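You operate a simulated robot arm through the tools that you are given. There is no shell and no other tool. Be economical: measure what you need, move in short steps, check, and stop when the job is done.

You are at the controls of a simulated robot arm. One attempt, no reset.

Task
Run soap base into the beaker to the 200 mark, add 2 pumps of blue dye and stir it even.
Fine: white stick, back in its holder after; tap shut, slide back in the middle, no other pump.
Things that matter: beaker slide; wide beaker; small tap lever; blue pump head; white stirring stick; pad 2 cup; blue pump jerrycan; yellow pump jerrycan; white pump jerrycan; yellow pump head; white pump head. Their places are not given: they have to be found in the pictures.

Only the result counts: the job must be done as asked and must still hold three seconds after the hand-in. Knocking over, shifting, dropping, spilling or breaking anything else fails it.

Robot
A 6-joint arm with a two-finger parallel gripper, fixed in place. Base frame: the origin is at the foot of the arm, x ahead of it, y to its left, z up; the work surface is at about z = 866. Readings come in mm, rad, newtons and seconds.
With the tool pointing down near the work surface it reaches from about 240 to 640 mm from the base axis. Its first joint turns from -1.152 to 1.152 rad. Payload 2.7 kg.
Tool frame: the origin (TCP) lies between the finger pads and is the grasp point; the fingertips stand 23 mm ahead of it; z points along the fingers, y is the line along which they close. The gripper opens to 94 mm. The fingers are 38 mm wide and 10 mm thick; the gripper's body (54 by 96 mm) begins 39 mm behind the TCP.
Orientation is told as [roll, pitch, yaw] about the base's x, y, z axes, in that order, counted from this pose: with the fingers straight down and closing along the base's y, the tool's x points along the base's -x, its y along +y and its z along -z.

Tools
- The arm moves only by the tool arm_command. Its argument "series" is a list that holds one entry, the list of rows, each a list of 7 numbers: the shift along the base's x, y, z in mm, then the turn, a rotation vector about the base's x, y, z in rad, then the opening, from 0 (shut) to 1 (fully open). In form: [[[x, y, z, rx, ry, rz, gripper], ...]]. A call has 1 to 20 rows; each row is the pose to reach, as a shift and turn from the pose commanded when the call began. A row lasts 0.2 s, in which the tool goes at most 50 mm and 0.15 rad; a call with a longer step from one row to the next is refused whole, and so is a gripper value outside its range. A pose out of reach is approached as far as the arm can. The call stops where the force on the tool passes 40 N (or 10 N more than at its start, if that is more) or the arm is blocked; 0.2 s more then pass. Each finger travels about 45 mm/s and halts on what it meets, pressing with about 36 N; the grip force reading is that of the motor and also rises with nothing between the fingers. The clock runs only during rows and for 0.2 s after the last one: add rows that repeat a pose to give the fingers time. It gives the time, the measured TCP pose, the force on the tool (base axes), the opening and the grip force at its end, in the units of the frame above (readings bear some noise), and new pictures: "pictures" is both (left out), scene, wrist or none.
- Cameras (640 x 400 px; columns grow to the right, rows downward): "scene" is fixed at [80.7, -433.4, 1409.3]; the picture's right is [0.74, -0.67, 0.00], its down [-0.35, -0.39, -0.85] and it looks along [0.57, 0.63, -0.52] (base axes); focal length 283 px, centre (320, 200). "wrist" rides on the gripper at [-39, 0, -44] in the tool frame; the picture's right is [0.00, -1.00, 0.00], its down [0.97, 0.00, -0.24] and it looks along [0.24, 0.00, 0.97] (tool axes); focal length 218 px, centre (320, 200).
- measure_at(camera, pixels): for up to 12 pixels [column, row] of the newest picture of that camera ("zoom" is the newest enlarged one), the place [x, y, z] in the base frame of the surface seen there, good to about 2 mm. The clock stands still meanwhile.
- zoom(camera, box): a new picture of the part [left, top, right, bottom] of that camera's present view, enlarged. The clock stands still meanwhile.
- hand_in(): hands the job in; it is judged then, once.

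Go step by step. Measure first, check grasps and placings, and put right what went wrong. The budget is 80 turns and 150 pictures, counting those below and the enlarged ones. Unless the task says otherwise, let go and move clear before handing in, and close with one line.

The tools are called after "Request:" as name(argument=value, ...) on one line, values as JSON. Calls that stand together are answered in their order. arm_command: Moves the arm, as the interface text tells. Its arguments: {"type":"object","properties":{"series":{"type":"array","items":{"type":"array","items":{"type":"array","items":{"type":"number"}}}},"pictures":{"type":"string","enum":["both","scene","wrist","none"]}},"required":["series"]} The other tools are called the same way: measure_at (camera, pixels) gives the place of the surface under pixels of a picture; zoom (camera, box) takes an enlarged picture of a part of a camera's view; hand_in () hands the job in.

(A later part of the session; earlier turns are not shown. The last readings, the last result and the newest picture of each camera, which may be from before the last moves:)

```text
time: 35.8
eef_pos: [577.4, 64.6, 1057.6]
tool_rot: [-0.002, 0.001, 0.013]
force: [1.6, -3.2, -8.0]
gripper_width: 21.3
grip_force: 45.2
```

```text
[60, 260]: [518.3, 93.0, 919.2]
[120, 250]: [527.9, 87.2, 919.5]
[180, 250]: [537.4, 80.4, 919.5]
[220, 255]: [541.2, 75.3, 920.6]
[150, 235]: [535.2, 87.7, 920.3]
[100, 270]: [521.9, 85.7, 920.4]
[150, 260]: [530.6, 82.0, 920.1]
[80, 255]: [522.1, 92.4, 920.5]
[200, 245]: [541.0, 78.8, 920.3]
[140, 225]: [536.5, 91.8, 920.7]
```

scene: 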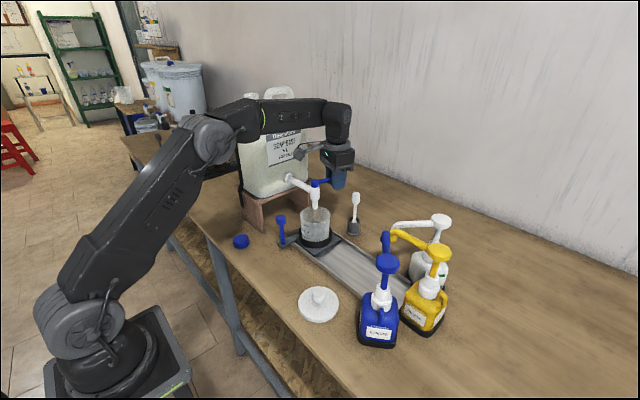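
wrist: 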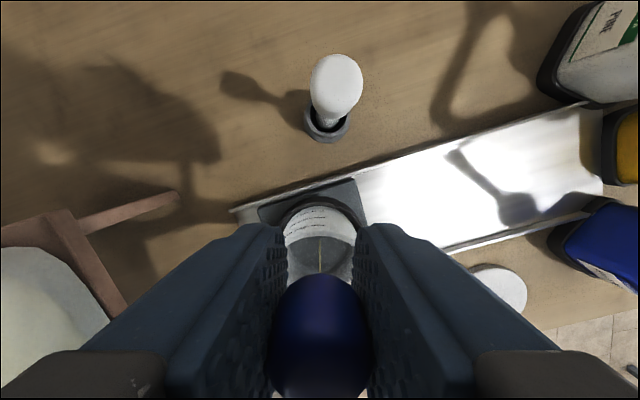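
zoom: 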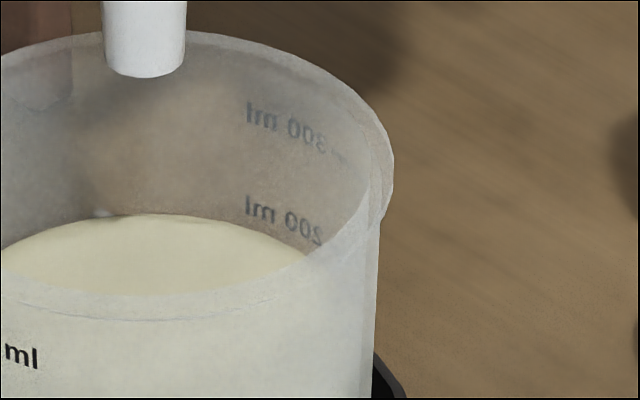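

Surface is now z≈920, right at the 200 mark (≈920.6). The stream is off. I'll release the lever, rise and go over the slide knob.

Request:
arm_command(series=[[[0, 0, 0, 0, 0, 0, 0.2], [0, 0, 0, 0, 0, 0, 0.45], [0, 0, 0, 0, 0, 0, 0.45], [0, 0, 35, 0, 0, 0, 0.45], [0, 0, 75, 0, 0, 0, 0.45], [-40, 7, 85, 0, 0, -0.01, 0.5], [-80, 14, 85, 0, 0, -0.01, 0.5], [-120, 21, 85, 0, 0, -0.01, 0.5], [-152, 28, 85, 0, 0, -0.01, 0.5], [-152, 28, 50, 0, 0, -0.01, 0.5], [-152, 28, 10, 0, 0, -0.01, 0.5], [-152, 28, 10, 0, 0, -0.01, 0.5]]])

Request:
zoom(camera="scene", box=[270, 165, 370, 245])

```text
time: 38.4
eef_pos: [426.0, 93.7, 1069.9]
tool_rot: [0.0, -0.001, -0.001]
force: [-0.9, -0.6, -0.1]
gripper_width: 46.9
grip_force: 0.0
```

scene: 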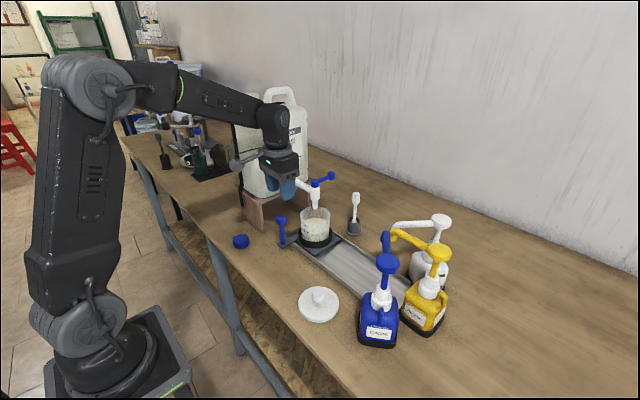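
wrist: 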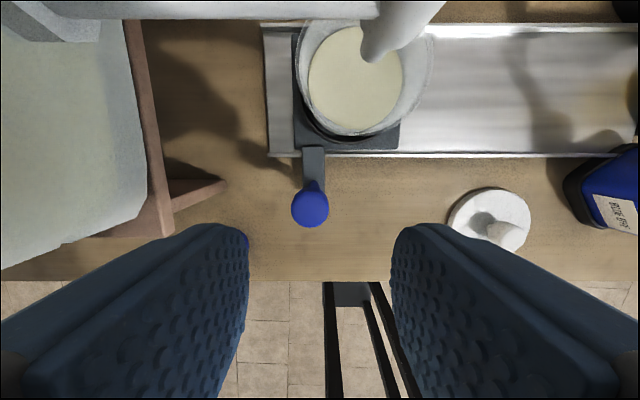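

```text
5.00 times, centred on (320, 205) of scene
```

zoom: 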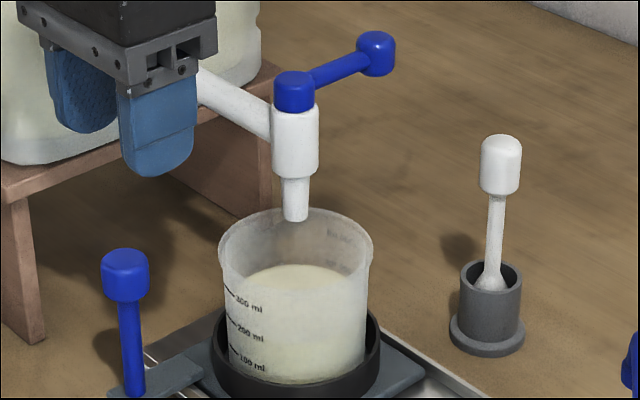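

Tap shut, no stream. Knob seen at wrist (310,205); measuring its centre.

Request:
measure_at(camera="wrist", pixels=[[310, 205], [293, 205], [327, 205], [310, 220], [310, 190]])

```text
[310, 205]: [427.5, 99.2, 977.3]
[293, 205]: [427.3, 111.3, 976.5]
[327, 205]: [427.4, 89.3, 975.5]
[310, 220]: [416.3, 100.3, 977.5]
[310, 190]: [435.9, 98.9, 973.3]
```

Knob at (426.5,100). To keep clear of the blue pump at the other end I'll turn the gripper 90° (camera to +y), close along x, and descend on the knob.

Request:
arm_command(series=[[[0, 1, 0, 0, 0, 0.142, 0.45], [0, 2, 0, 0, 0, 0.284, 0.4], [0, 3, 0, 0, 0, 0.426, 0.4], [0, 4, 0, 0, 0, 0.568, 0.4], [0, 5, 0, 0, 0, 0.71, 0.4], [0, 6, 0, 0, 0, 0.852, 0.4], [0, 6.3, 0, 0, 0, 0.994, 0.4], [0.5, 6.3, 0, 0, 0, 1.136, 0.4], [0.5, 6.3, 0, 0, 0, 1.278, 0.4], [0.5, 6.3, 0, 0, 0, 1.42, 0.4], [0.5, 6.3, 0, 0, 0, 1.57, 0.4], [0.5, 6.3, -30, 0, 0, 1.57, 0.4], [0.5, 6.3, -30, 0, 0, 1.57, 0.4]]])

```text
time: 41.2
eef_pos: [426.3, 100.0, 1038.4]
tool_rot: [-0.001, -0.001, 1.569]
force: [0.4, 0.9, -0.4]
gripper_width: 37.8
grip_force: 0.0
```

scene: 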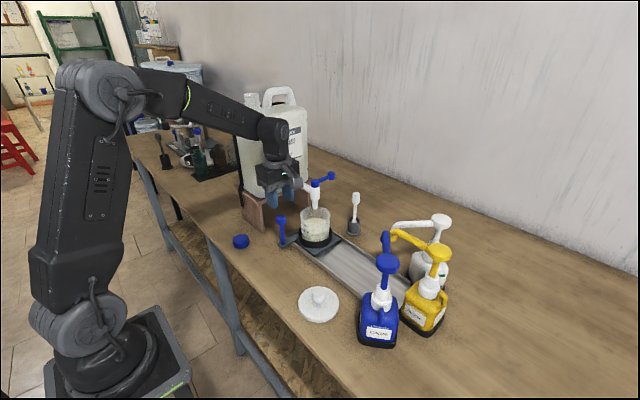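
wrist: 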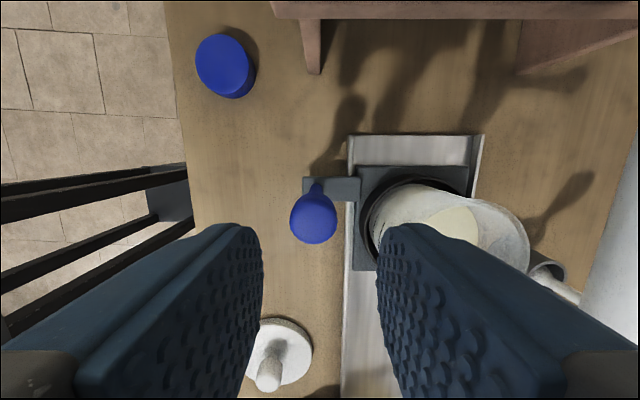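

Aligned above the knob. Descending to z≈966 and closing.

Request:
arm_command(series=[[[0, 0, -36, 0, 0, 0, 0.4], [0, 0, -72, 0, 0, 0, 0.4], [0, 0, -72, 0, 0, 0, 0.4], [0, 0, -72, 0, 0, 0, 0.2], [0, 0, -72, 0, 0, 0, 0], [0, 0, -72, 0, 0, 0, 0], [0, 0, -72, 0, 0, 0, 0]]])

```text
time: 42.8
eef_pos: [423.0, 99.3, 965.7]
tool_rot: [0.008, 0.0, 1.569]
force: [-32.8, 0.8, 3.7]
gripper_width: 25.9
grip_force: 45.0
```

scene: 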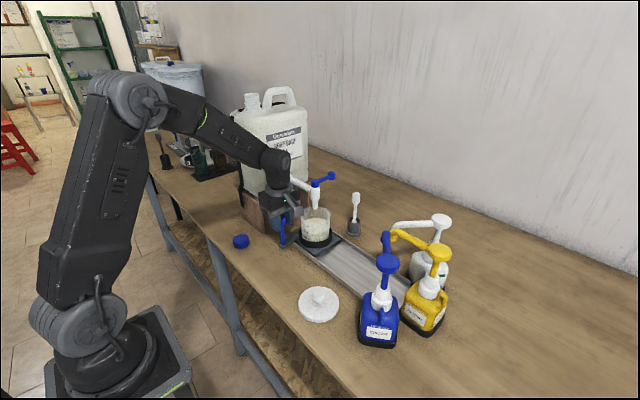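
wrist: 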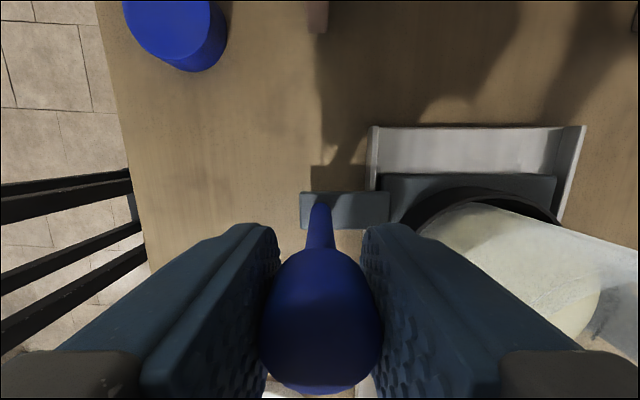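

Grip holds, with a sideways load of ~33 N; I'll ease x by -3.5 mm and slide gently towards the pumps.

Request:
arm_command(series=[[[-2, 0, 0, 0, 0, 0, 0], [-3.5, -4, 0, 0, 0, 0, 0], [-3.5, -12, 0, 0, 0, 0, 0], [-3.5, -24, 0, 0, 0, 0, 0], [-3.5, -38, 0, 0, 0, 0, 0], [-3.5, -52, 0, 0, 0, 0, 0], [-3.5, -66, 0, 0, 0, 0, 0], [-3.5, -80, 0, 0, 0, 0, 0], [-3.5, -94, 0, 0, 0, 0, 0], [-3.5, -108, 0, 0, 0, 0, 0], [-3.5, -122, 0, 0, 0, 0, 0], [-3.5, -136, 0, 0, 0, 0, 0], [-3.5, -150, 0, 0, 0, 0, 0], [-3.5, -164, 0, 0, 0, 0, 0], [-3.5, -178, 0, 0, 0, 0, 0], [-3.5, -190, 0, 0, 0, 0, 0], [-3.5, -200, 0, 0, 0, 0, 0], [-3.5, -207, 0, 0, 0, 0, 0], [-3.5, -210, 0, 0, 0, 0, 0], [-3.5, -210, 0, 0, 0, 0, 0]]])

Request:
zoom(camera="scene", box=[300, 200, 460, 300])

```text
time: 46.8
eef_pos: [422.8, -105.3, 967.0]
tool_rot: [0.001, -0.008, 1.568]
force: [-2.2, 12.7, -0.4]
gripper_width: 25.7
grip_force: 44.6
stopped in row 20: the force on the tool passed its limit (the readings are from after the stop); the commanded pose is now the measured one
```

scene: 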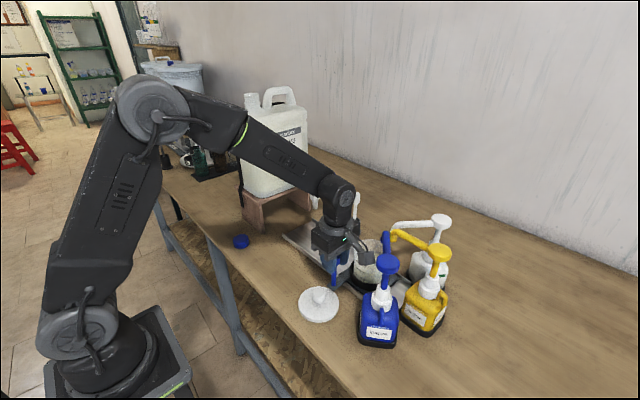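
wrist: 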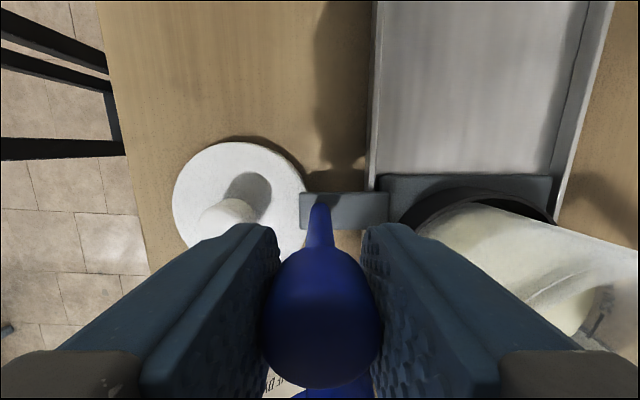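

```text
4.00 times, centred on (380, 250) of scene
```

zoom: 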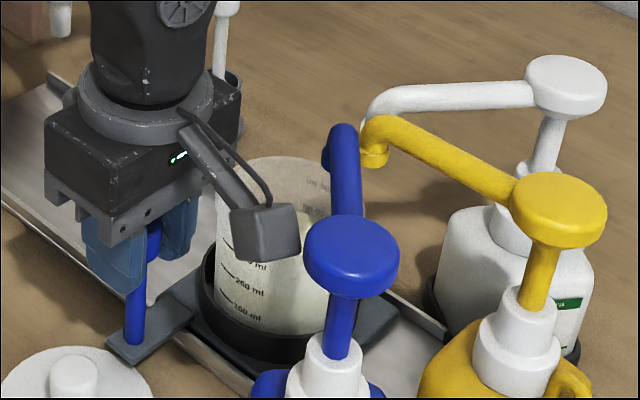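

The slide stopped against something at knob y≈-105 (about 40 mm short of my estimate). I need to see what is touching: lid at wrist (303,195), the gripper-side box near the blue head, or an end stop.

Request:
zoom(camera="wrist", box=[160, 130, 420, 290])

Request:
zoom(camera="scene", box=[310, 215, 420, 315])

Request:
measure_at(camera="scene", pixels=[[366, 258], [372, 260], [362, 252], [374, 252], [386, 262], [379, 262], [386, 240], [400, 316], [345, 300], [320, 297]])

Request:
measure_at(camera="wrist", pixels=[[300, 185], [290, 180], [240, 170], [305, 200], [350, 210], [225, 215], [200, 160], [420, 190]])

```text
2.46 times, centred on (290, 210) of wrist
```

zoom: 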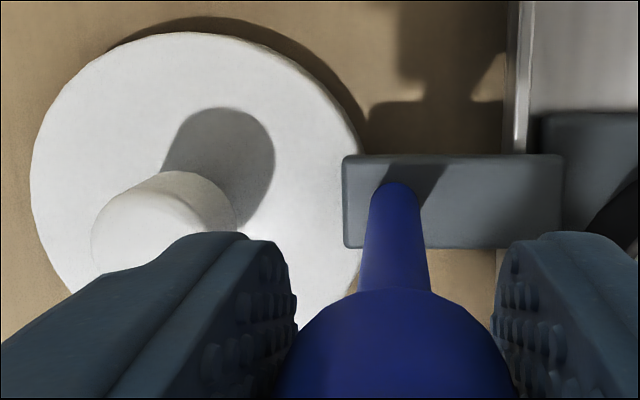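

```text
4.00 times, centred on (365, 265) of scene
```

zoom: 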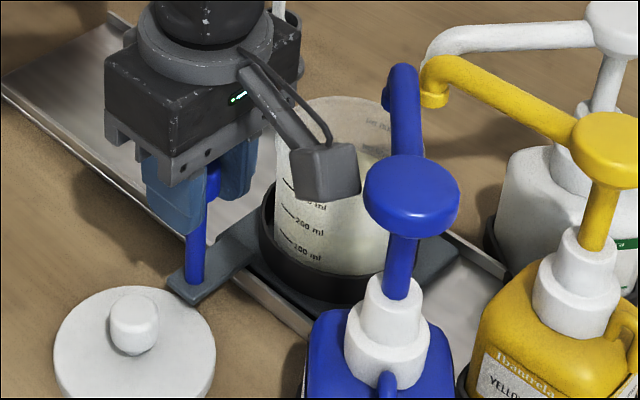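

```text
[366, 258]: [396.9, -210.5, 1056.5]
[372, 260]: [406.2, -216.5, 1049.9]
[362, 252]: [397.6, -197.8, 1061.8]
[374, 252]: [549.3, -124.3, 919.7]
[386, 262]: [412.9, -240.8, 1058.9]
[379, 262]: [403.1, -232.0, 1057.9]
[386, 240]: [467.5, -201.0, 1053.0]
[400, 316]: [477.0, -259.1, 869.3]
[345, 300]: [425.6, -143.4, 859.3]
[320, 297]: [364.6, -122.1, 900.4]
```

```text
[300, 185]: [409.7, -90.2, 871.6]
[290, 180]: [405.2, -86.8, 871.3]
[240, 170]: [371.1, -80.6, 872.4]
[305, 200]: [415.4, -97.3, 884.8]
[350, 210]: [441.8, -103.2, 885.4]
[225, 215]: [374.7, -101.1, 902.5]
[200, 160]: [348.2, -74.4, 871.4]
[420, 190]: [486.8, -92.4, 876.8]
```

The gripper's side box touched the blue pump head (box at y≈-210, head still at its pixel (388,263), unshifted). I'll back the slide off, release, rise and re-grip turned the other way (box towards +y).

Request:
arm_command(series=[[[0, 6, 0, 0, 0, 0, 0], [0, 16, 0, 0, 0, 0, 0], [0, 28, 0, 0, 0, 0, 0], [0, 38, 0, 0, 0, 0, 0], [0, 42, 0, 0, 0, 0, 0], [0, 42, 0, 0, 0, 0, 0.2], [0, 42, 0, 0, 0, 0, 0.45], [0, 42, 0, 0, 0, 0, 0.45], [0, 42, 40, 0, 0, 0, 0.45], [0, 42, 90, 0, 0, 0, 0.45], [0, 42, 130, 0, 0, 0, 0.45], [0, 42, 130, 0, 0, -0.14, 0.45], [0, 42, 130, 0, 0, -0.28, 0.45], [0, 42, 130, 0, 0, -0.42, 0.45], [0, 42, 130, 0, 0, -0.56, 0.45], [0, 42, 130, 0, 0, -0.7, 0.45], [0, 42, 130, 0, 0, -0.84, 0.45], [0, 42, 130, 0, 0, -0.98, 0.45], [0, 42, 130, 0, 0, -1.12, 0.45]]], pictures="scene")

Request:
zoom(camera="scene", box=[290, 180, 482, 350])

```text
time: 50.8
eef_pos: [421.0, -64.5, 1096.6]
tool_rot: [0.003, -0.005, 0.45]
force: [-0.1, -1.0, -0.2]
gripper_width: 42.5
grip_force: 0.1
```

scene: 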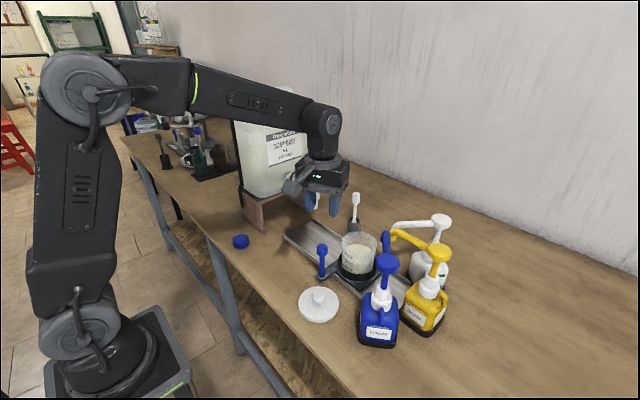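

```text
2.35 times, centred on (386, 265) of scene
```

zoom: 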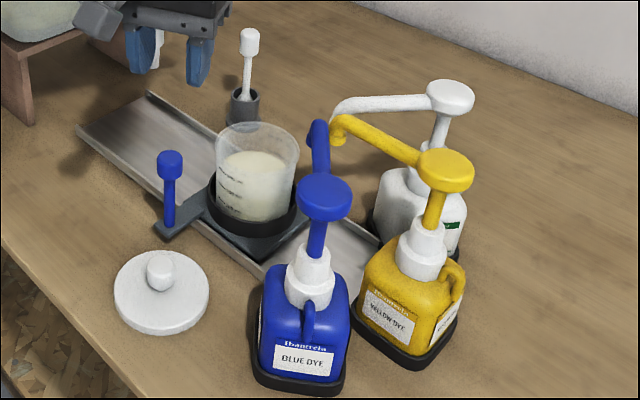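

The blue pump is exactly where it was (head at zoom (324,195) as at the start). Continuing the turn to -90°.

Request:
arm_command(series=[[[0, 0, 0, 0, 0, -0.145, 0.45], [0, 0, 0, 0, 0, -0.29, 0.45], [0, 0, 0, 0, 0, -0.435, 0.45], [0, 0, 0, 0, 0, -0.58, 0.45], [0, 0, 0, 0, 0, -0.725, 0.45], [0, 0, 0, 0, 0, -0.87, 0.45], [0, 0, 0, 0, 0, -1.015, 0.45], [0, 0, 0, 0, 0, -1.16, 0.45], [0, 0, 0, 0, 0, -1.305, 0.45], [0, 0, 0, 0, 0, -1.45, 0.45], [0, 0, 0, 0, 0, -1.595, 0.45], [0, 0, 0, 0, 0, -1.74, 0.45], [0, 0, 0, 0, 0, -1.885, 0.45], [0, 0, 0, 0, 0, -2.02, 0.45], [0, 0, -30, 0, 0, -2.02, 0.45], [0, 0, -30, 0, 0, -2.02, 0.45]]])

```text
time: 54.2
eef_pos: [422.3, -65.3, 1065.8]
tool_rot: [0.002, -0.005, -1.573]
force: [-0.6, 0.0, -0.3]
gripper_width: 42.2
grip_force: 0.1
```

scene: 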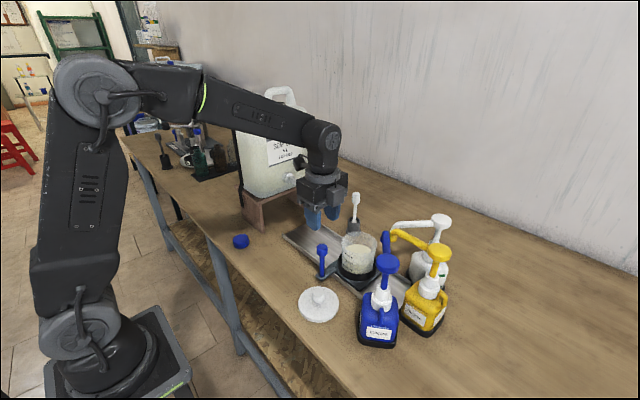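
wrist: 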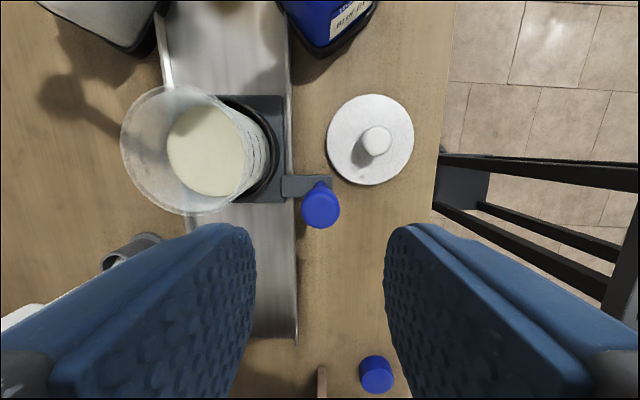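

Wrist view shows the knob at (320,207). Measuring then descending.

Request:
measure_at(camera="wrist", pixels=[[320, 207], [320, 193], [320, 221], [305, 207], [336, 207]])

```text
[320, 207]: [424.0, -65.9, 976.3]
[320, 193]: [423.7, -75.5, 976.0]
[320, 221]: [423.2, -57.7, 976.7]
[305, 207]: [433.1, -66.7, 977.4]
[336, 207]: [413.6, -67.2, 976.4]
```

Knob at (423.5,-66.3). Descend, grip, and slide gently to y≈-145 under the pump nozzles.

Request:
arm_command(series=[[[1.2, -1, -35, 0, 0, 0, 0.45], [1.2, -1, -70, 0, 0, 0, 0.45], [1.2, -1, -99, 0, 0, 0, 0.45], [1.2, -1, -99, 0, 0, 0, 0.45], [1.2, -1, -99, 0, 0, 0, 0.2], [1.2, -1, -99, 0, 0, 0, 0], [1.2, -1, -99, 0, 0, 0, 0], [1.2, -1, -99, 0, 0, 0, 0], [1.2, -5, -99, 0, 0, 0, 0], [1.2, -13, -99, 0, 0, 0, 0], [1.2, -23, -99, 0, 0, 0, 0], [1.2, -33, -99, 0, 0, 0, 0], [1.2, -43, -99, 0, 0, 0, 0], [1.2, -53, -99, 0, 0, 0, 0], [1.2, -62, -99, 0, 0, 0, 0], [1.2, -70, -99, 0, 0, 0, 0], [1.2, -76, -99, 0, 0, 0, 0], [1.2, -80, -99, 0, 0, 0, 0], [1.2, -80, -99, 0, 0, 0, 0]]])

Request:
zoom(camera="scene", box=[310, 215, 420, 315])

```text
time: 57.8
eef_pos: [423.5, -132.7, 966.4]
tool_rot: [-0.005, 0.005, -1.567]
force: [-5.1, 7.6, 4.0]
gripper_width: 25.6
grip_force: 45.1
stopped in row 17: the force on the tool passed its limit (the readings are from after the stop); the commanded pose is now the measured one
```

scene: 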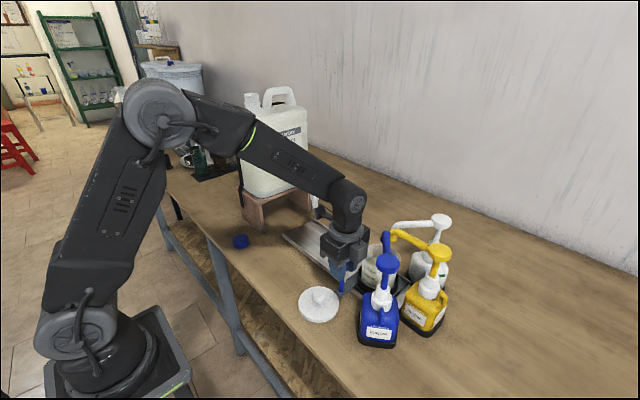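
wrist: 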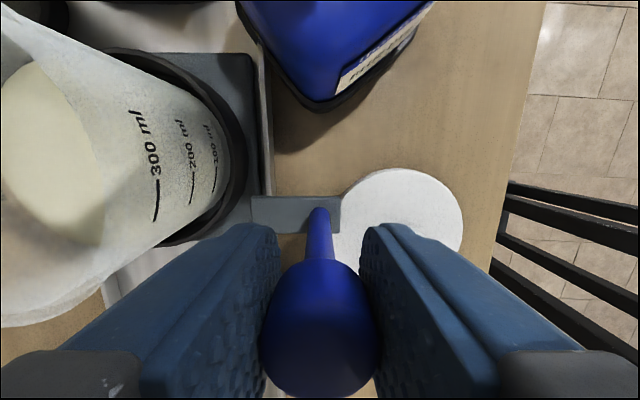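

```text
4.00 times, centred on (365, 265) of scene
```

zoom: 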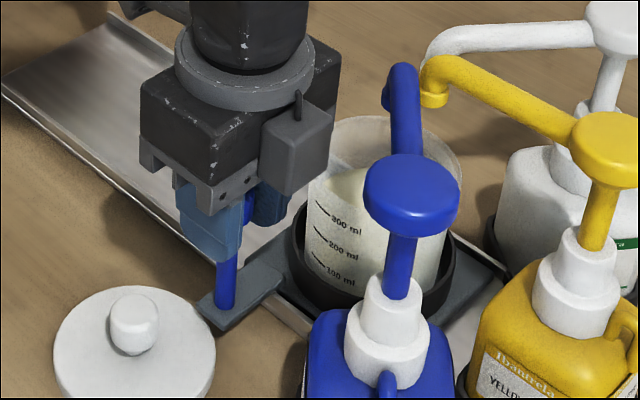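

It stopped at knob y≈-133 with the blue pump untouched (head still (388,263)) — this mirrors the tap end (+119/-118 from the middle), so it's the rail's end. I'll release, rise and check the nozzle over the beaker.

Request:
arm_command(series=[[[0, 0, 0, 0, 0, 0, 0.2], [0, 0, 0, 0, 0, 0, 0.45], [0, 0, 0, 0, 0, 0, 0.45], [0, 0, 40, 0, 0, 0, 0.45], [0, 0, 80, 0, 0, 0, 0.45], [0, 0, 120, 0, 0, 0, 0.3], [0, 0, 170, 0, 0, 0, 0.1], [0, 0, 200, 0, 0, 0, 0], [0, 0, 200, 0, 0, 0, 0]]])

Request:
zoom(camera="scene", box=[310, 215, 450, 315])

Request:
zoom(camera="wrist", box=[120, 0, 420, 220])

```text
time: 59.8
eef_pos: [423.8, -132.5, 1165.9]
tool_rot: [-0.004, 0.004, -1.567]
force: [-0.7, 0.0, -0.8]
gripper_width: 0.2
grip_force: 36.2
```

scene: 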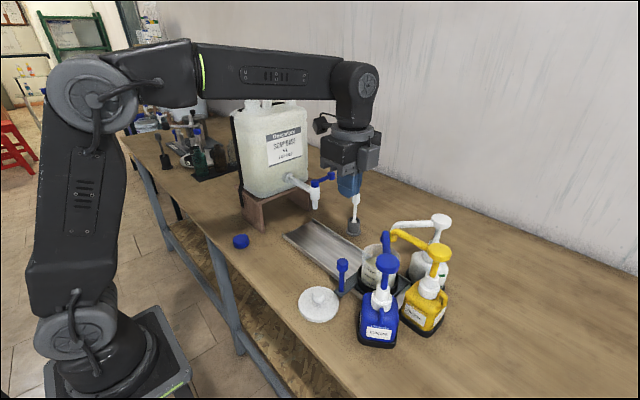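
wrist: 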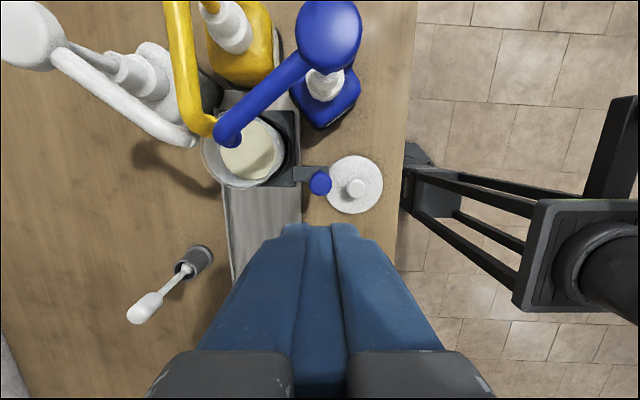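

```text
4.00 times, centred on (380, 265) of scene
```

zoom: 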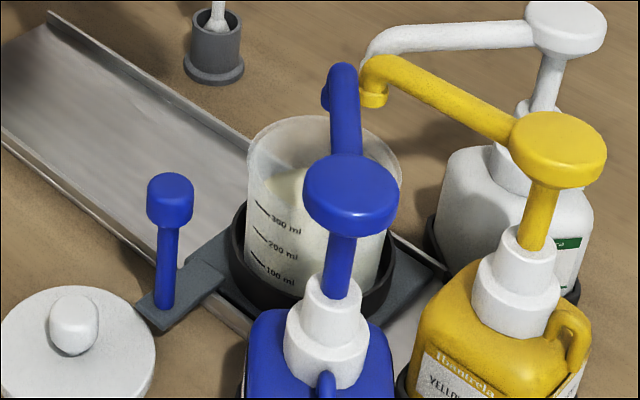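

```text
1.82 times, centred on (270, 110) of wrist
```

zoom: 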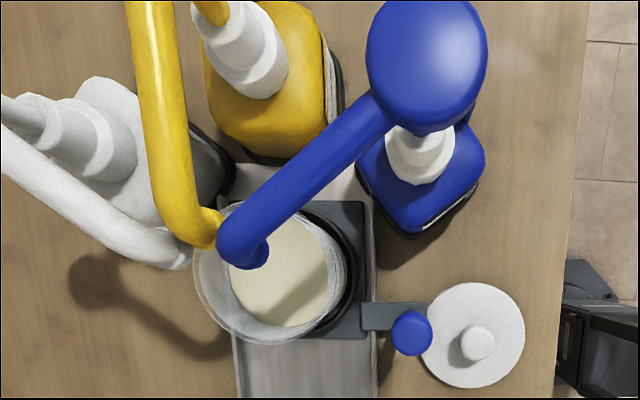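

Checking beaker and blue head coordinates against the nozzle tip.

Request:
measure_at(camera="wrist", pixels=[[320, 183], [236, 150], [272, 145], [255, 175], [205, 150], [240, 187], [328, 38], [312, 38], [345, 38], [328, 10], [228, 140], [237, 137]])

```text
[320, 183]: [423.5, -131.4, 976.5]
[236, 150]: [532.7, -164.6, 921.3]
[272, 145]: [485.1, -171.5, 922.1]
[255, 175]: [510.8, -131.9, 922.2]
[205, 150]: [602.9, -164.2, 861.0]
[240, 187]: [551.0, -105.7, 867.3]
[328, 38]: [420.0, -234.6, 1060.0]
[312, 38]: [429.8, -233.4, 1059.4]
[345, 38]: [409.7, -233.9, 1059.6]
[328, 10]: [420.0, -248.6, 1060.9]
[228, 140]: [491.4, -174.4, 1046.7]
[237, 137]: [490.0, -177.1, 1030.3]
```

Beaker centre ≈(517,-166), nozzle (491,-177): about 28 mm off centre but inside the 38 mm radius. Now over the blue head (420,-236), descending to just above it.

Request:
arm_command(series=[[[-1, -35, 0, 0, 0, 0, 0], [-2, -70, 0, 0, 0, 0, 0], [-3.8, -103.5, 0, 0, 0, 0, 0], [-3.8, -103.5, -35, 0, 0, 0, 0], [-3.8, -103.5, -65, 0, 0, 0, 0], [-3.8, -103.5, -74, 0, 0, 0, 0], [-3.8, -103.5, -74, 0, 0, 0, 0]]])

Request:
zoom(camera="scene", box=[320, 195, 460, 295])

```text
time: 61.4
eef_pos: [418.6, -238.7, 1091.2]
tool_rot: [-0.002, 0.004, -1.568]
force: [-0.2, 0.9, -0.2]
gripper_width: 0.0
grip_force: 36.2
```

scene: 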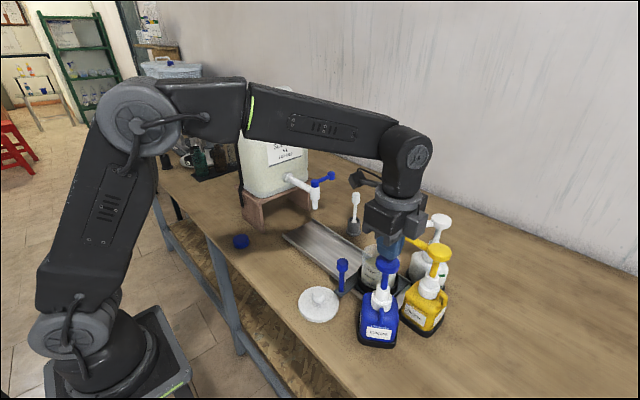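
wrist: 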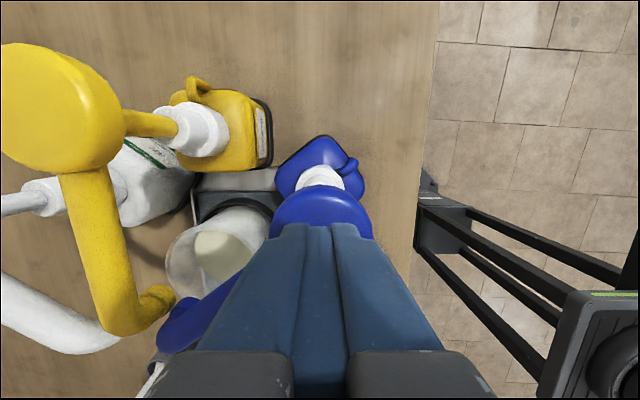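

```text
4.00 times, centred on (390, 245) of scene
```

zoom: 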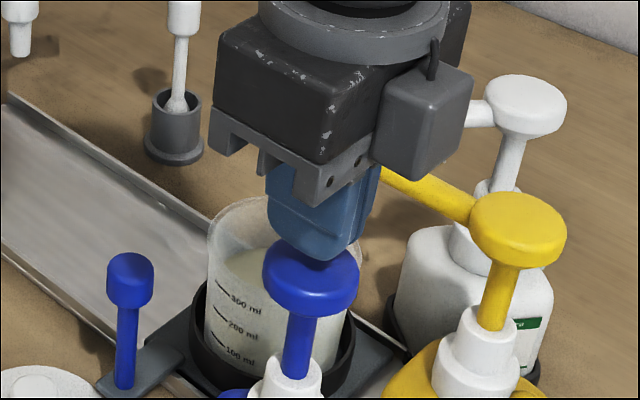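

Fingertips are just above the blue head's middle. Pressing down in small steps to find the stroke.

Request:
arm_command(series=[[[0, 1, -5, 0, 0, 0, 0], [0, 1, -10, 0, 0, 0, 0], [0, 1, -14, 0, 0, 0, 0], [0, 1, -18, 0, 0, 0, 0], [0, 1, -22, 0, 0, 0, 0], [0, 1, -26, 0, 0, 0, 0]]], pictures="scene")

Request:
zoom(camera="scene", box=[320, 215, 440, 315])

```text
time: 62.8
eef_pos: [420.9, -235.2, 1066.5]
tool_rot: [-0.004, 0.002, -1.569]
force: [-1.3, -2.3, 4.9]
gripper_width: 0.2
grip_force: 35.4
```

scene: 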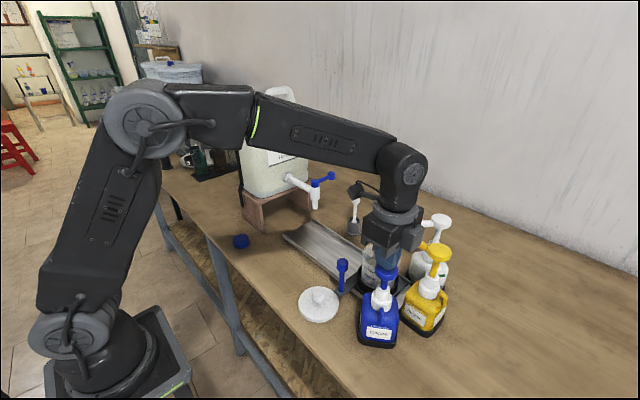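

```text
4.00 times, centred on (380, 265) of scene
```

zoom: 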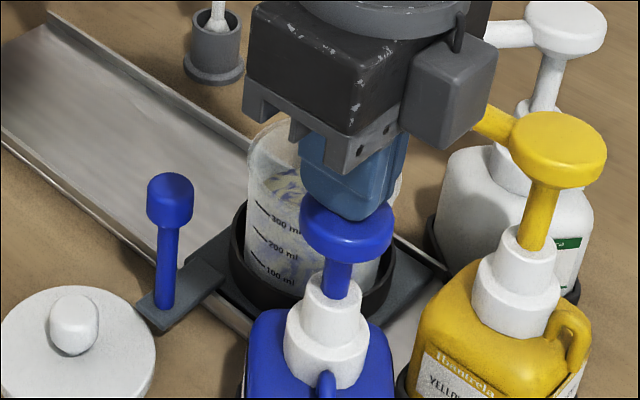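

Dye streaks appear in the beaker with the head ~19 mm down at light force. I'll finish the stroke until it bottoms.

Request:
arm_command(series=[[[0, 0, -3, 0, 0, 0, 0], [0, 0, -6, 0, 0, 0, 0], [0, 0, -9, 0, 0, 0, 0], [0, 0, -12, 0, 0, 0, 0]]], pictures="none")

Request:
zoom(camera="scene", box=[320, 215, 440, 315])

```text
time: 63.8
eef_pos: [419.6, -236.0, 1053.4]
tool_rot: [-0.002, 0.002, -1.568]
force: [2.2, -2.6, 7.1]
gripper_width: 0.1
grip_force: 35.9
```

```text
4.00 times, centred on (380, 265) of scene
```

zoom: 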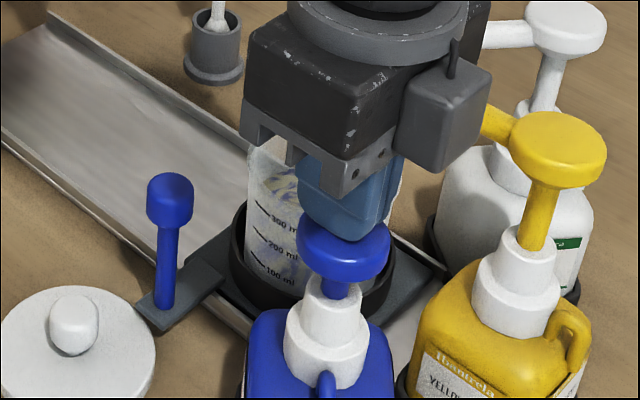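

The head is nearly at the collar. A few mm more to bottom.

Request:
arm_command(series=[[[0, 0, -3, 0, 0, 0, 0], [0, 0, -6, 0, 0, 0, 0], [0, 0, -9, 0, 0, 0, 0]]], pictures="none")

Request:
zoom(camera="scene", box=[320, 215, 440, 315])

```text
time: 64.6
eef_pos: [419.6, -236.6, 1044.7]
tool_rot: [-0.003, 0.004, -1.568]
force: [1.8, 0.3, 7.6]
gripper_width: 0.0
grip_force: 36.1
```

```text
4.00 times, centred on (380, 265) of scene
```

zoom: 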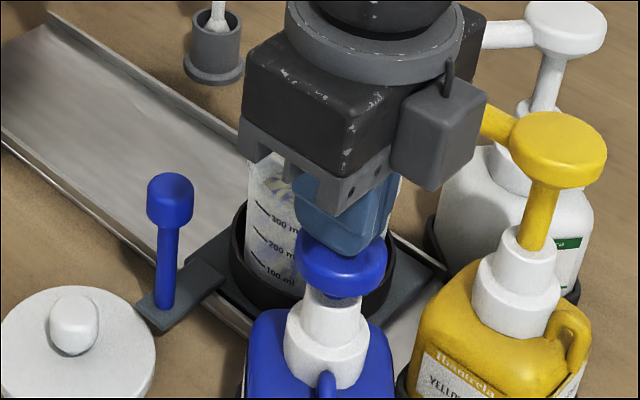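

Almost bottomed; I'll press the last few mm, then rise fully and let the head spring back.

Request:
arm_command(series=[[[0, 0, -3, 0, 0, 0, 0], [0, 0, -6, 0, 0, 0, 0], [0, 0, -6, 0, 0, 0, 0], [0, 0, 4, 0, 0, 0, 0], [0, 0, 14, 0, 0, 0, 0], [0, 0, 24, 0, 0, 0, 0], [0, 0, 34, 0, 0, 0, 0], [0, 0, 44, 0, 0, 0, 0], [0, 0, 56, 0, 0, 0, 0], [0, 0, 56, 0, 0, 0, 0], [0, 0, 56, 0, 0, 0, 0]]], pictures="none")

Request:
zoom(camera="scene", box=[320, 215, 440, 315])

```text
time: 67.0
eef_pos: [421.4, -236.4, 1102.0]
tool_rot: [-0.004, 0.003, -1.566]
force: [0.6, -0.6, -0.5]
gripper_width: 0.0
grip_force: 36.1
```

```text
4.00 times, centred on (380, 265) of scene
```

zoom: 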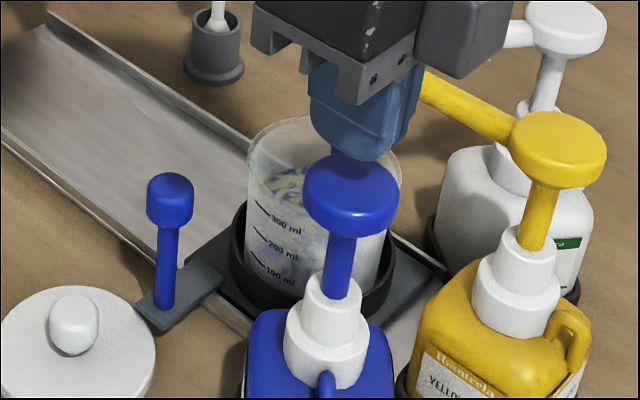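

Head sprang back up to its start height. Second full stroke the same way, then up.

Request:
arm_command(series=[[[-1, 0, -14, 0, 0, 0, 0], [-1, 0, -21, 0, 0, 0, 0], [-1, 0, -27, 0, 0, 0, 0], [-1, 0, -33, 0, 0, 0, 0], [-1, 0, -39, 0, 0, 0, 0], [-1, 0, -45, 0, 0, 0, 0], [-1, 0, -51, 0, 0, 0, 0], [-1, 0, -57, 0, 0, 0, 0], [-1, 0, -60, 0, 0, 0, 0], [-1, 0, -63, 0, 0, 0, 0], [-1, 0, -63, 0, 0, 0, 0], [-1, 0, -53, 0, 0, 0, 0], [-1, 0, -43, 0, 0, 0, 0], [-1, 0, -33, 0, 0, 0, 0], [-1, 0, -23, 0, 0, 0, 0], [-1, 0, -13, 0, 0, 0, 0], [0, 0, 0, 0, 0, 0, 0], [0, 0, 40, 0, 0, 0, 0], [0, 0, 80, 0, 0, 0, 0], [0, 0, 80, 0, 0, 0, 0]]], pictures="both")

Request:
zoom(camera="scene", box=[320, 215, 440, 315])

```text
time: 71.2
eef_pos: [420.3, -237.1, 1181.4]
tool_rot: [-0.002, 0.004, -1.568]
force: [0.4, -0.5, -0.2]
gripper_width: 0.0
grip_force: 36.2
```

scene: 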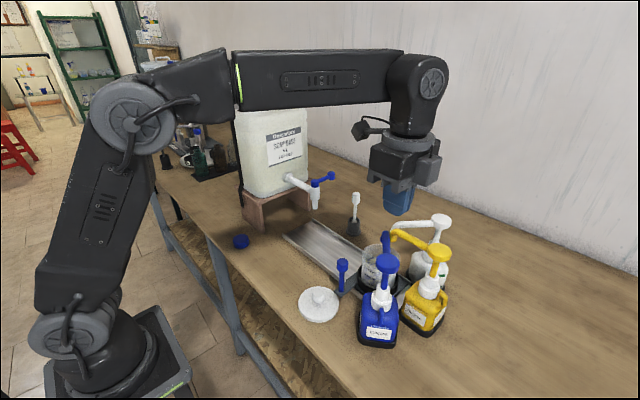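
wrist: 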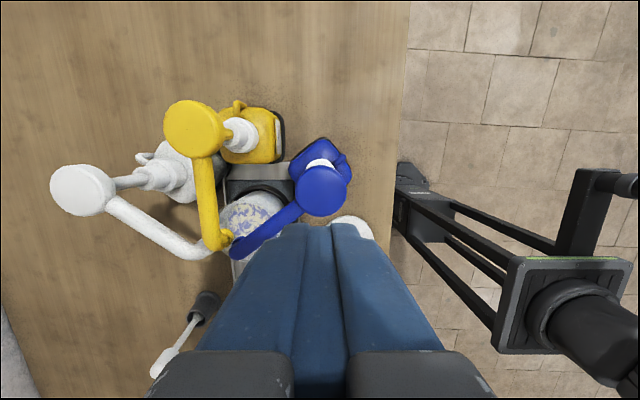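

```text
4.00 times, centred on (380, 265) of scene
```

zoom: 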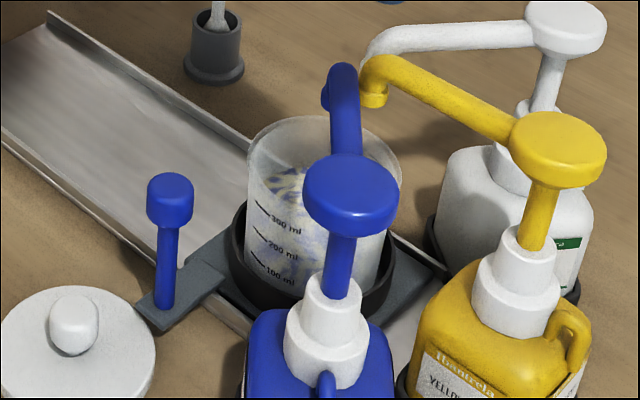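

Both strokes done, pump undisturbed. Back to the slide knob at (423.5,-131.4).

Request:
arm_command(series=[[[1, 35, 0, 0, 0, 0, 0.2], [2, 70, 0, 0, 0, 0, 0.45], [3.2, 105.5, 0, 0, 0, 0, 0.45], [3.2, 105.5, -45, 0, 0, 0, 0.45], [3.2, 105.5, -90, 0, 0, 0, 0.45], [3.2, 105.5, -130, 0, 0, 0, 0.45], [3.2, 105.5, -165, 0, 0, 0, 0.45], [3.2, 105.5, -195, 0, 0, 0, 0.45], [3.2, 105.5, -215, 0, 0, 0, 0.45], [3.2, 105.5, -215, 0, 0, 0, 0.45], [3.2, 105.5, -215, 0, 0, 0, 0.2], [3.2, 105.5, -215, 0, 0, 0, 0], [3.2, 105.5, -215, 0, 0, 0, 0], [3.2, 105.5, -215, 0, 0, 0, 0]]])

```text
time: 74.2
eef_pos: [423.8, -133.0, 966.2]
tool_rot: [-0.001, 0.004, -1.568]
force: [7.4, -0.4, -7.3]
gripper_width: 25.7
grip_force: 44.9
```

scene: 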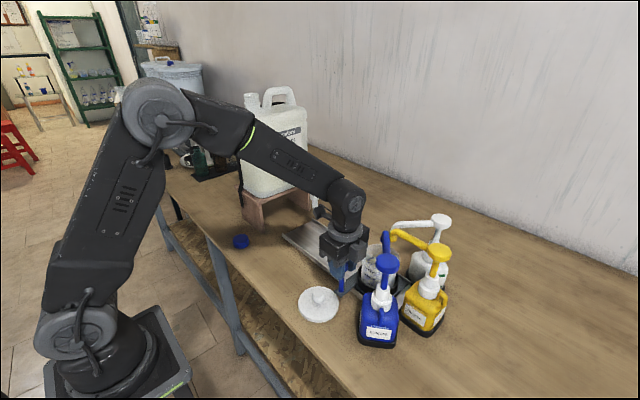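
wrist: 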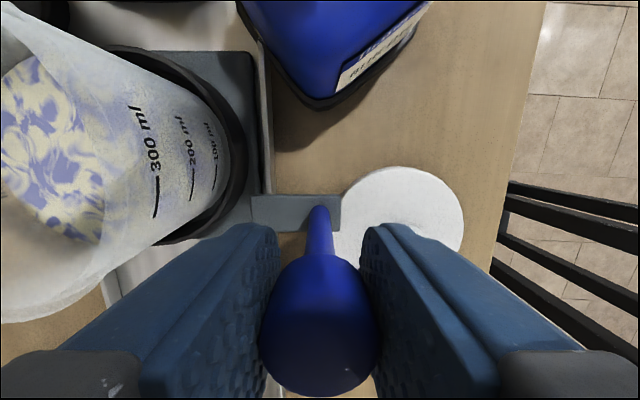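

Gripped. Sliding +113 mm back to the middle (knob y≈-18.7), then releasing and rising.

Request:
arm_command(series=[[[0, 4, 0, 0, 0, 0, 0], [0, 12, 0, 0, 0, 0, 0], [0, 23, 0, 0, 0, 0, 0], [0, 35, 0, 0, 0, 0, 0], [0, 47, 0, 0, 0, 0, 0], [0, 59, 0, 0, 0, 0, 0], [0, 71, 0, 0, 0, 0, 0], [0, 83, 0, 0, 0, 0, 0], [0, 94, 0, 0, 0, 0, 0], [0, 103, 0, 0, 0, 0, 0], [0, 109, 0, 0, 0, 0, 0], [0, 113, 0, 0, 0, 0, 0], [0, 113, 0, 0, 0, 0, 0], [0, 113, 0, 0, 0, 0, 0.2], [0, 113, 0, 0, 0, 0, 0.45], [0, 113, 0, 0, 0, 0, 0.45], [0, 113, 45, 0, 0, 0, 0.45], [0, 113, 90, 0, 0, 0, 0.45], [0, 113, 130, 0, 0, 0, 0.45], [0, 113, 130, 0, 0, 0, 0.45]]])

Request:
measure_at(camera="wrist", pixels=[[320, 199]])

```text
time: 78.4
eef_pos: [423.9, -19.3, 1095.0]
tool_rot: [-0.005, 0.003, -1.567]
force: [-0.3, -0.2, 0.5]
gripper_width: 42.5
grip_force: 0.1
```

scene: 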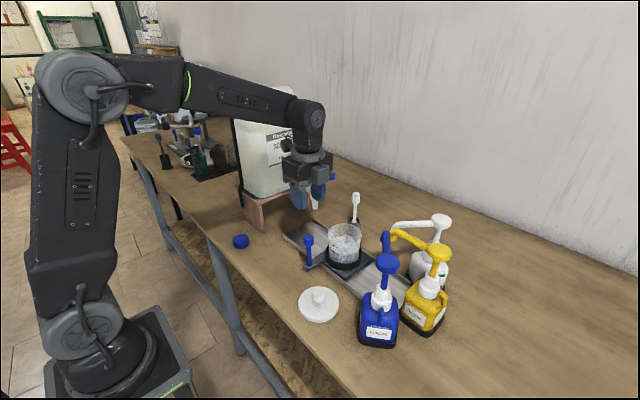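
wrist: 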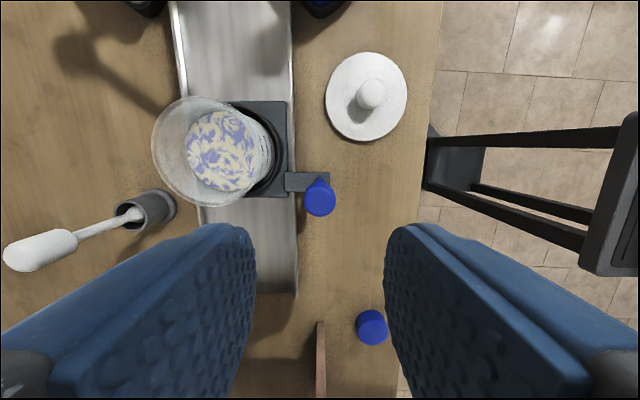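

```text
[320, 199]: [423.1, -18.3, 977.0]
```

Slide is back in the middle (knob y -18.3). Now the stick: measure its head and holder, and turn the gripper back to yaw 0.

Request:
measure_at(camera="wrist", pixels=[[20, 255], [30, 248], [60, 245], [75, 237], [100, 225], [125, 212], [148, 190], [170, 205], [150, 222], [155, 205]])

Request:
arm_command(series=[[[0, 2, 5, 0, 0, 0.145, 0.45], [0, 4, 10, 0, 0, 0.29, 0.45], [0, 6, 15, 0, 0, 0.435, 0.45], [0, 8, 20, 0, 0, 0.58, 0.45], [0, 10, 25, 0, 0, 0.725, 0.45], [0, 12, 30, 0, 0, 0.87, 0.45], [0, 14, 35, 0, 0, 1.015, 0.45], [0, 16, 40, 0, 0, 1.16, 0.45], [0, 18, 45, 0, 0, 1.305, 0.45], [0, 20, 50, 0, 0, 1.45, 0.4], [0, 20, 50, 0, 0, 1.567, 0.4], [40, 20, 50, 0, 0, 1.567, 0.4], [80, 20, 50, 0, 0, 1.567, 0.4], [120, 24, 50, 0, 0, 1.567, 0.4], [150, 30, 50, 0, 0, 1.567, 0.4], [150, 30, 50, 0, 0, 1.567, 0.4]]])

```text
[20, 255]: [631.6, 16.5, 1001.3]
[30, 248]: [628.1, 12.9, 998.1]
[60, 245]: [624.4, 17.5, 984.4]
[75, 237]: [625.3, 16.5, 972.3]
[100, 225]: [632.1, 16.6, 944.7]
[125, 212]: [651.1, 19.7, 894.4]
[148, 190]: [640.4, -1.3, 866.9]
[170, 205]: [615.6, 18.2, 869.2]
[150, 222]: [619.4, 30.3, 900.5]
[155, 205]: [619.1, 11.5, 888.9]
```

```text
time: 81.8
eef_pos: [573.7, 13.2, 1145.8]
tool_rot: [-0.003, 0.005, 0.0]
force: [-0.1, 0.3, 0.5]
gripper_width: 37.7
grip_force: 0.1
```

scene: 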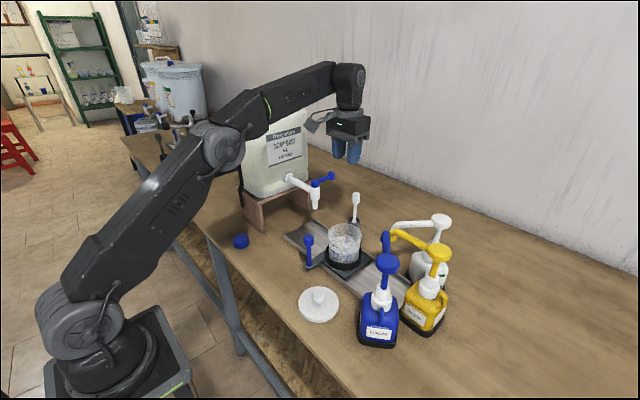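
wrist: 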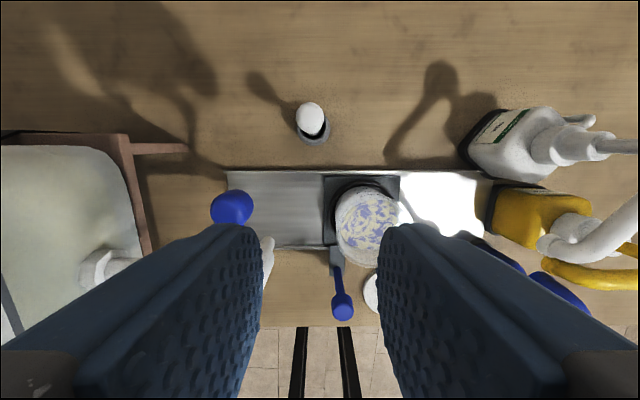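

The stick's head is at wrist (310,115). Measuring it.

Request:
measure_at(camera="wrist", pixels=[[310, 112], [300, 115], [321, 115], [311, 104], [311, 127], [313, 138], [300, 135], [327, 135], [313, 143]])

Request:
zoom(camera="wrist", box=[280, 80, 350, 160])

Request:
zoom(camera="scene", box=[330, 185, 380, 245])

```text
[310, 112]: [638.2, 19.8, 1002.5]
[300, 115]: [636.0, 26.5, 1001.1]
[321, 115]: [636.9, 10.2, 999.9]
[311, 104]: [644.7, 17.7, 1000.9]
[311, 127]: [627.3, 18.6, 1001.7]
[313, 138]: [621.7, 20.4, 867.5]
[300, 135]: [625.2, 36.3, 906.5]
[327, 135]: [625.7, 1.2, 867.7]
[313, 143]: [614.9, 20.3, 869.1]
```

```text
5.00 times, centred on (315, 120) of wrist
```

zoom: 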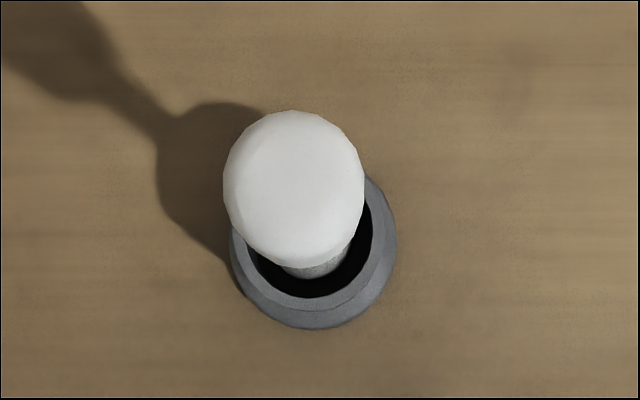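

```text
6.67 times, centred on (355, 215) of scene
```

zoom: 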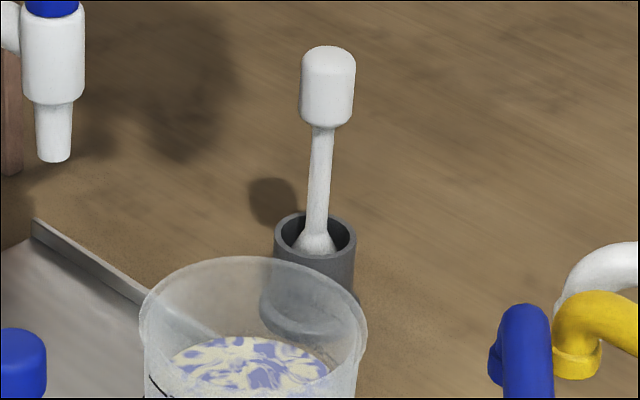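

Head centre (636,18.5), top z≈1001. I'll go down and ahead to hover just above it first.

Request:
arm_command(series=[[[15, 2, -35, 0, 0, 0, 0.45], [30, 4, -70, 0, 0, 0, 0.45], [50, 5.3, -95, 0, 0, 0, 0.45], [62.3, 5.3, -105, 0, 0, 0, 0.45], [62.3, 5.3, -105, 0, 0, 0, 0.45]]])

```text
time: 83.0
eef_pos: [622.7, 15.4, 1036.2]
tool_rot: [-0.004, 0.003, -0.002]
force: [1.1, -0.5, 0.4]
gripper_width: 42.3
grip_force: 0.1
out of reach, approached as far as the arm can: row 3, 4, 5
```

scene: 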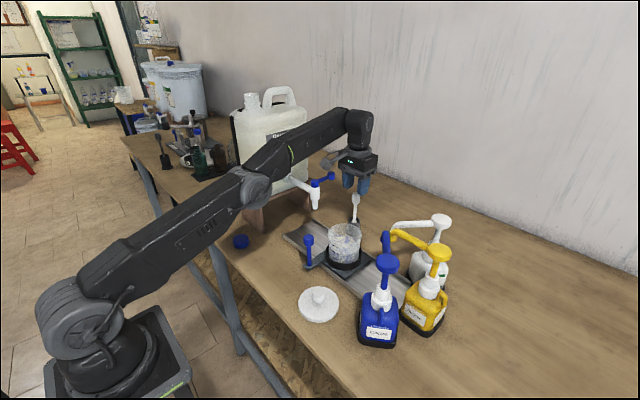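
wrist: 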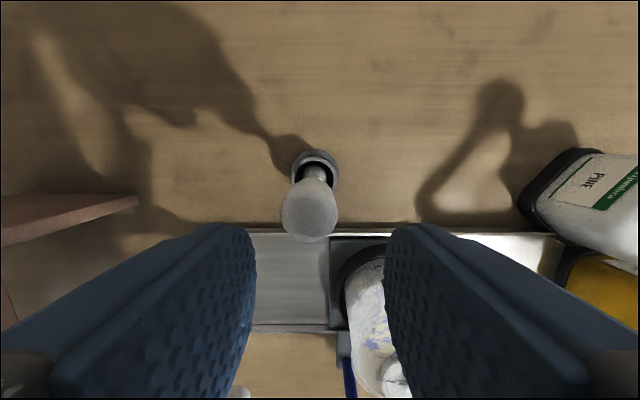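

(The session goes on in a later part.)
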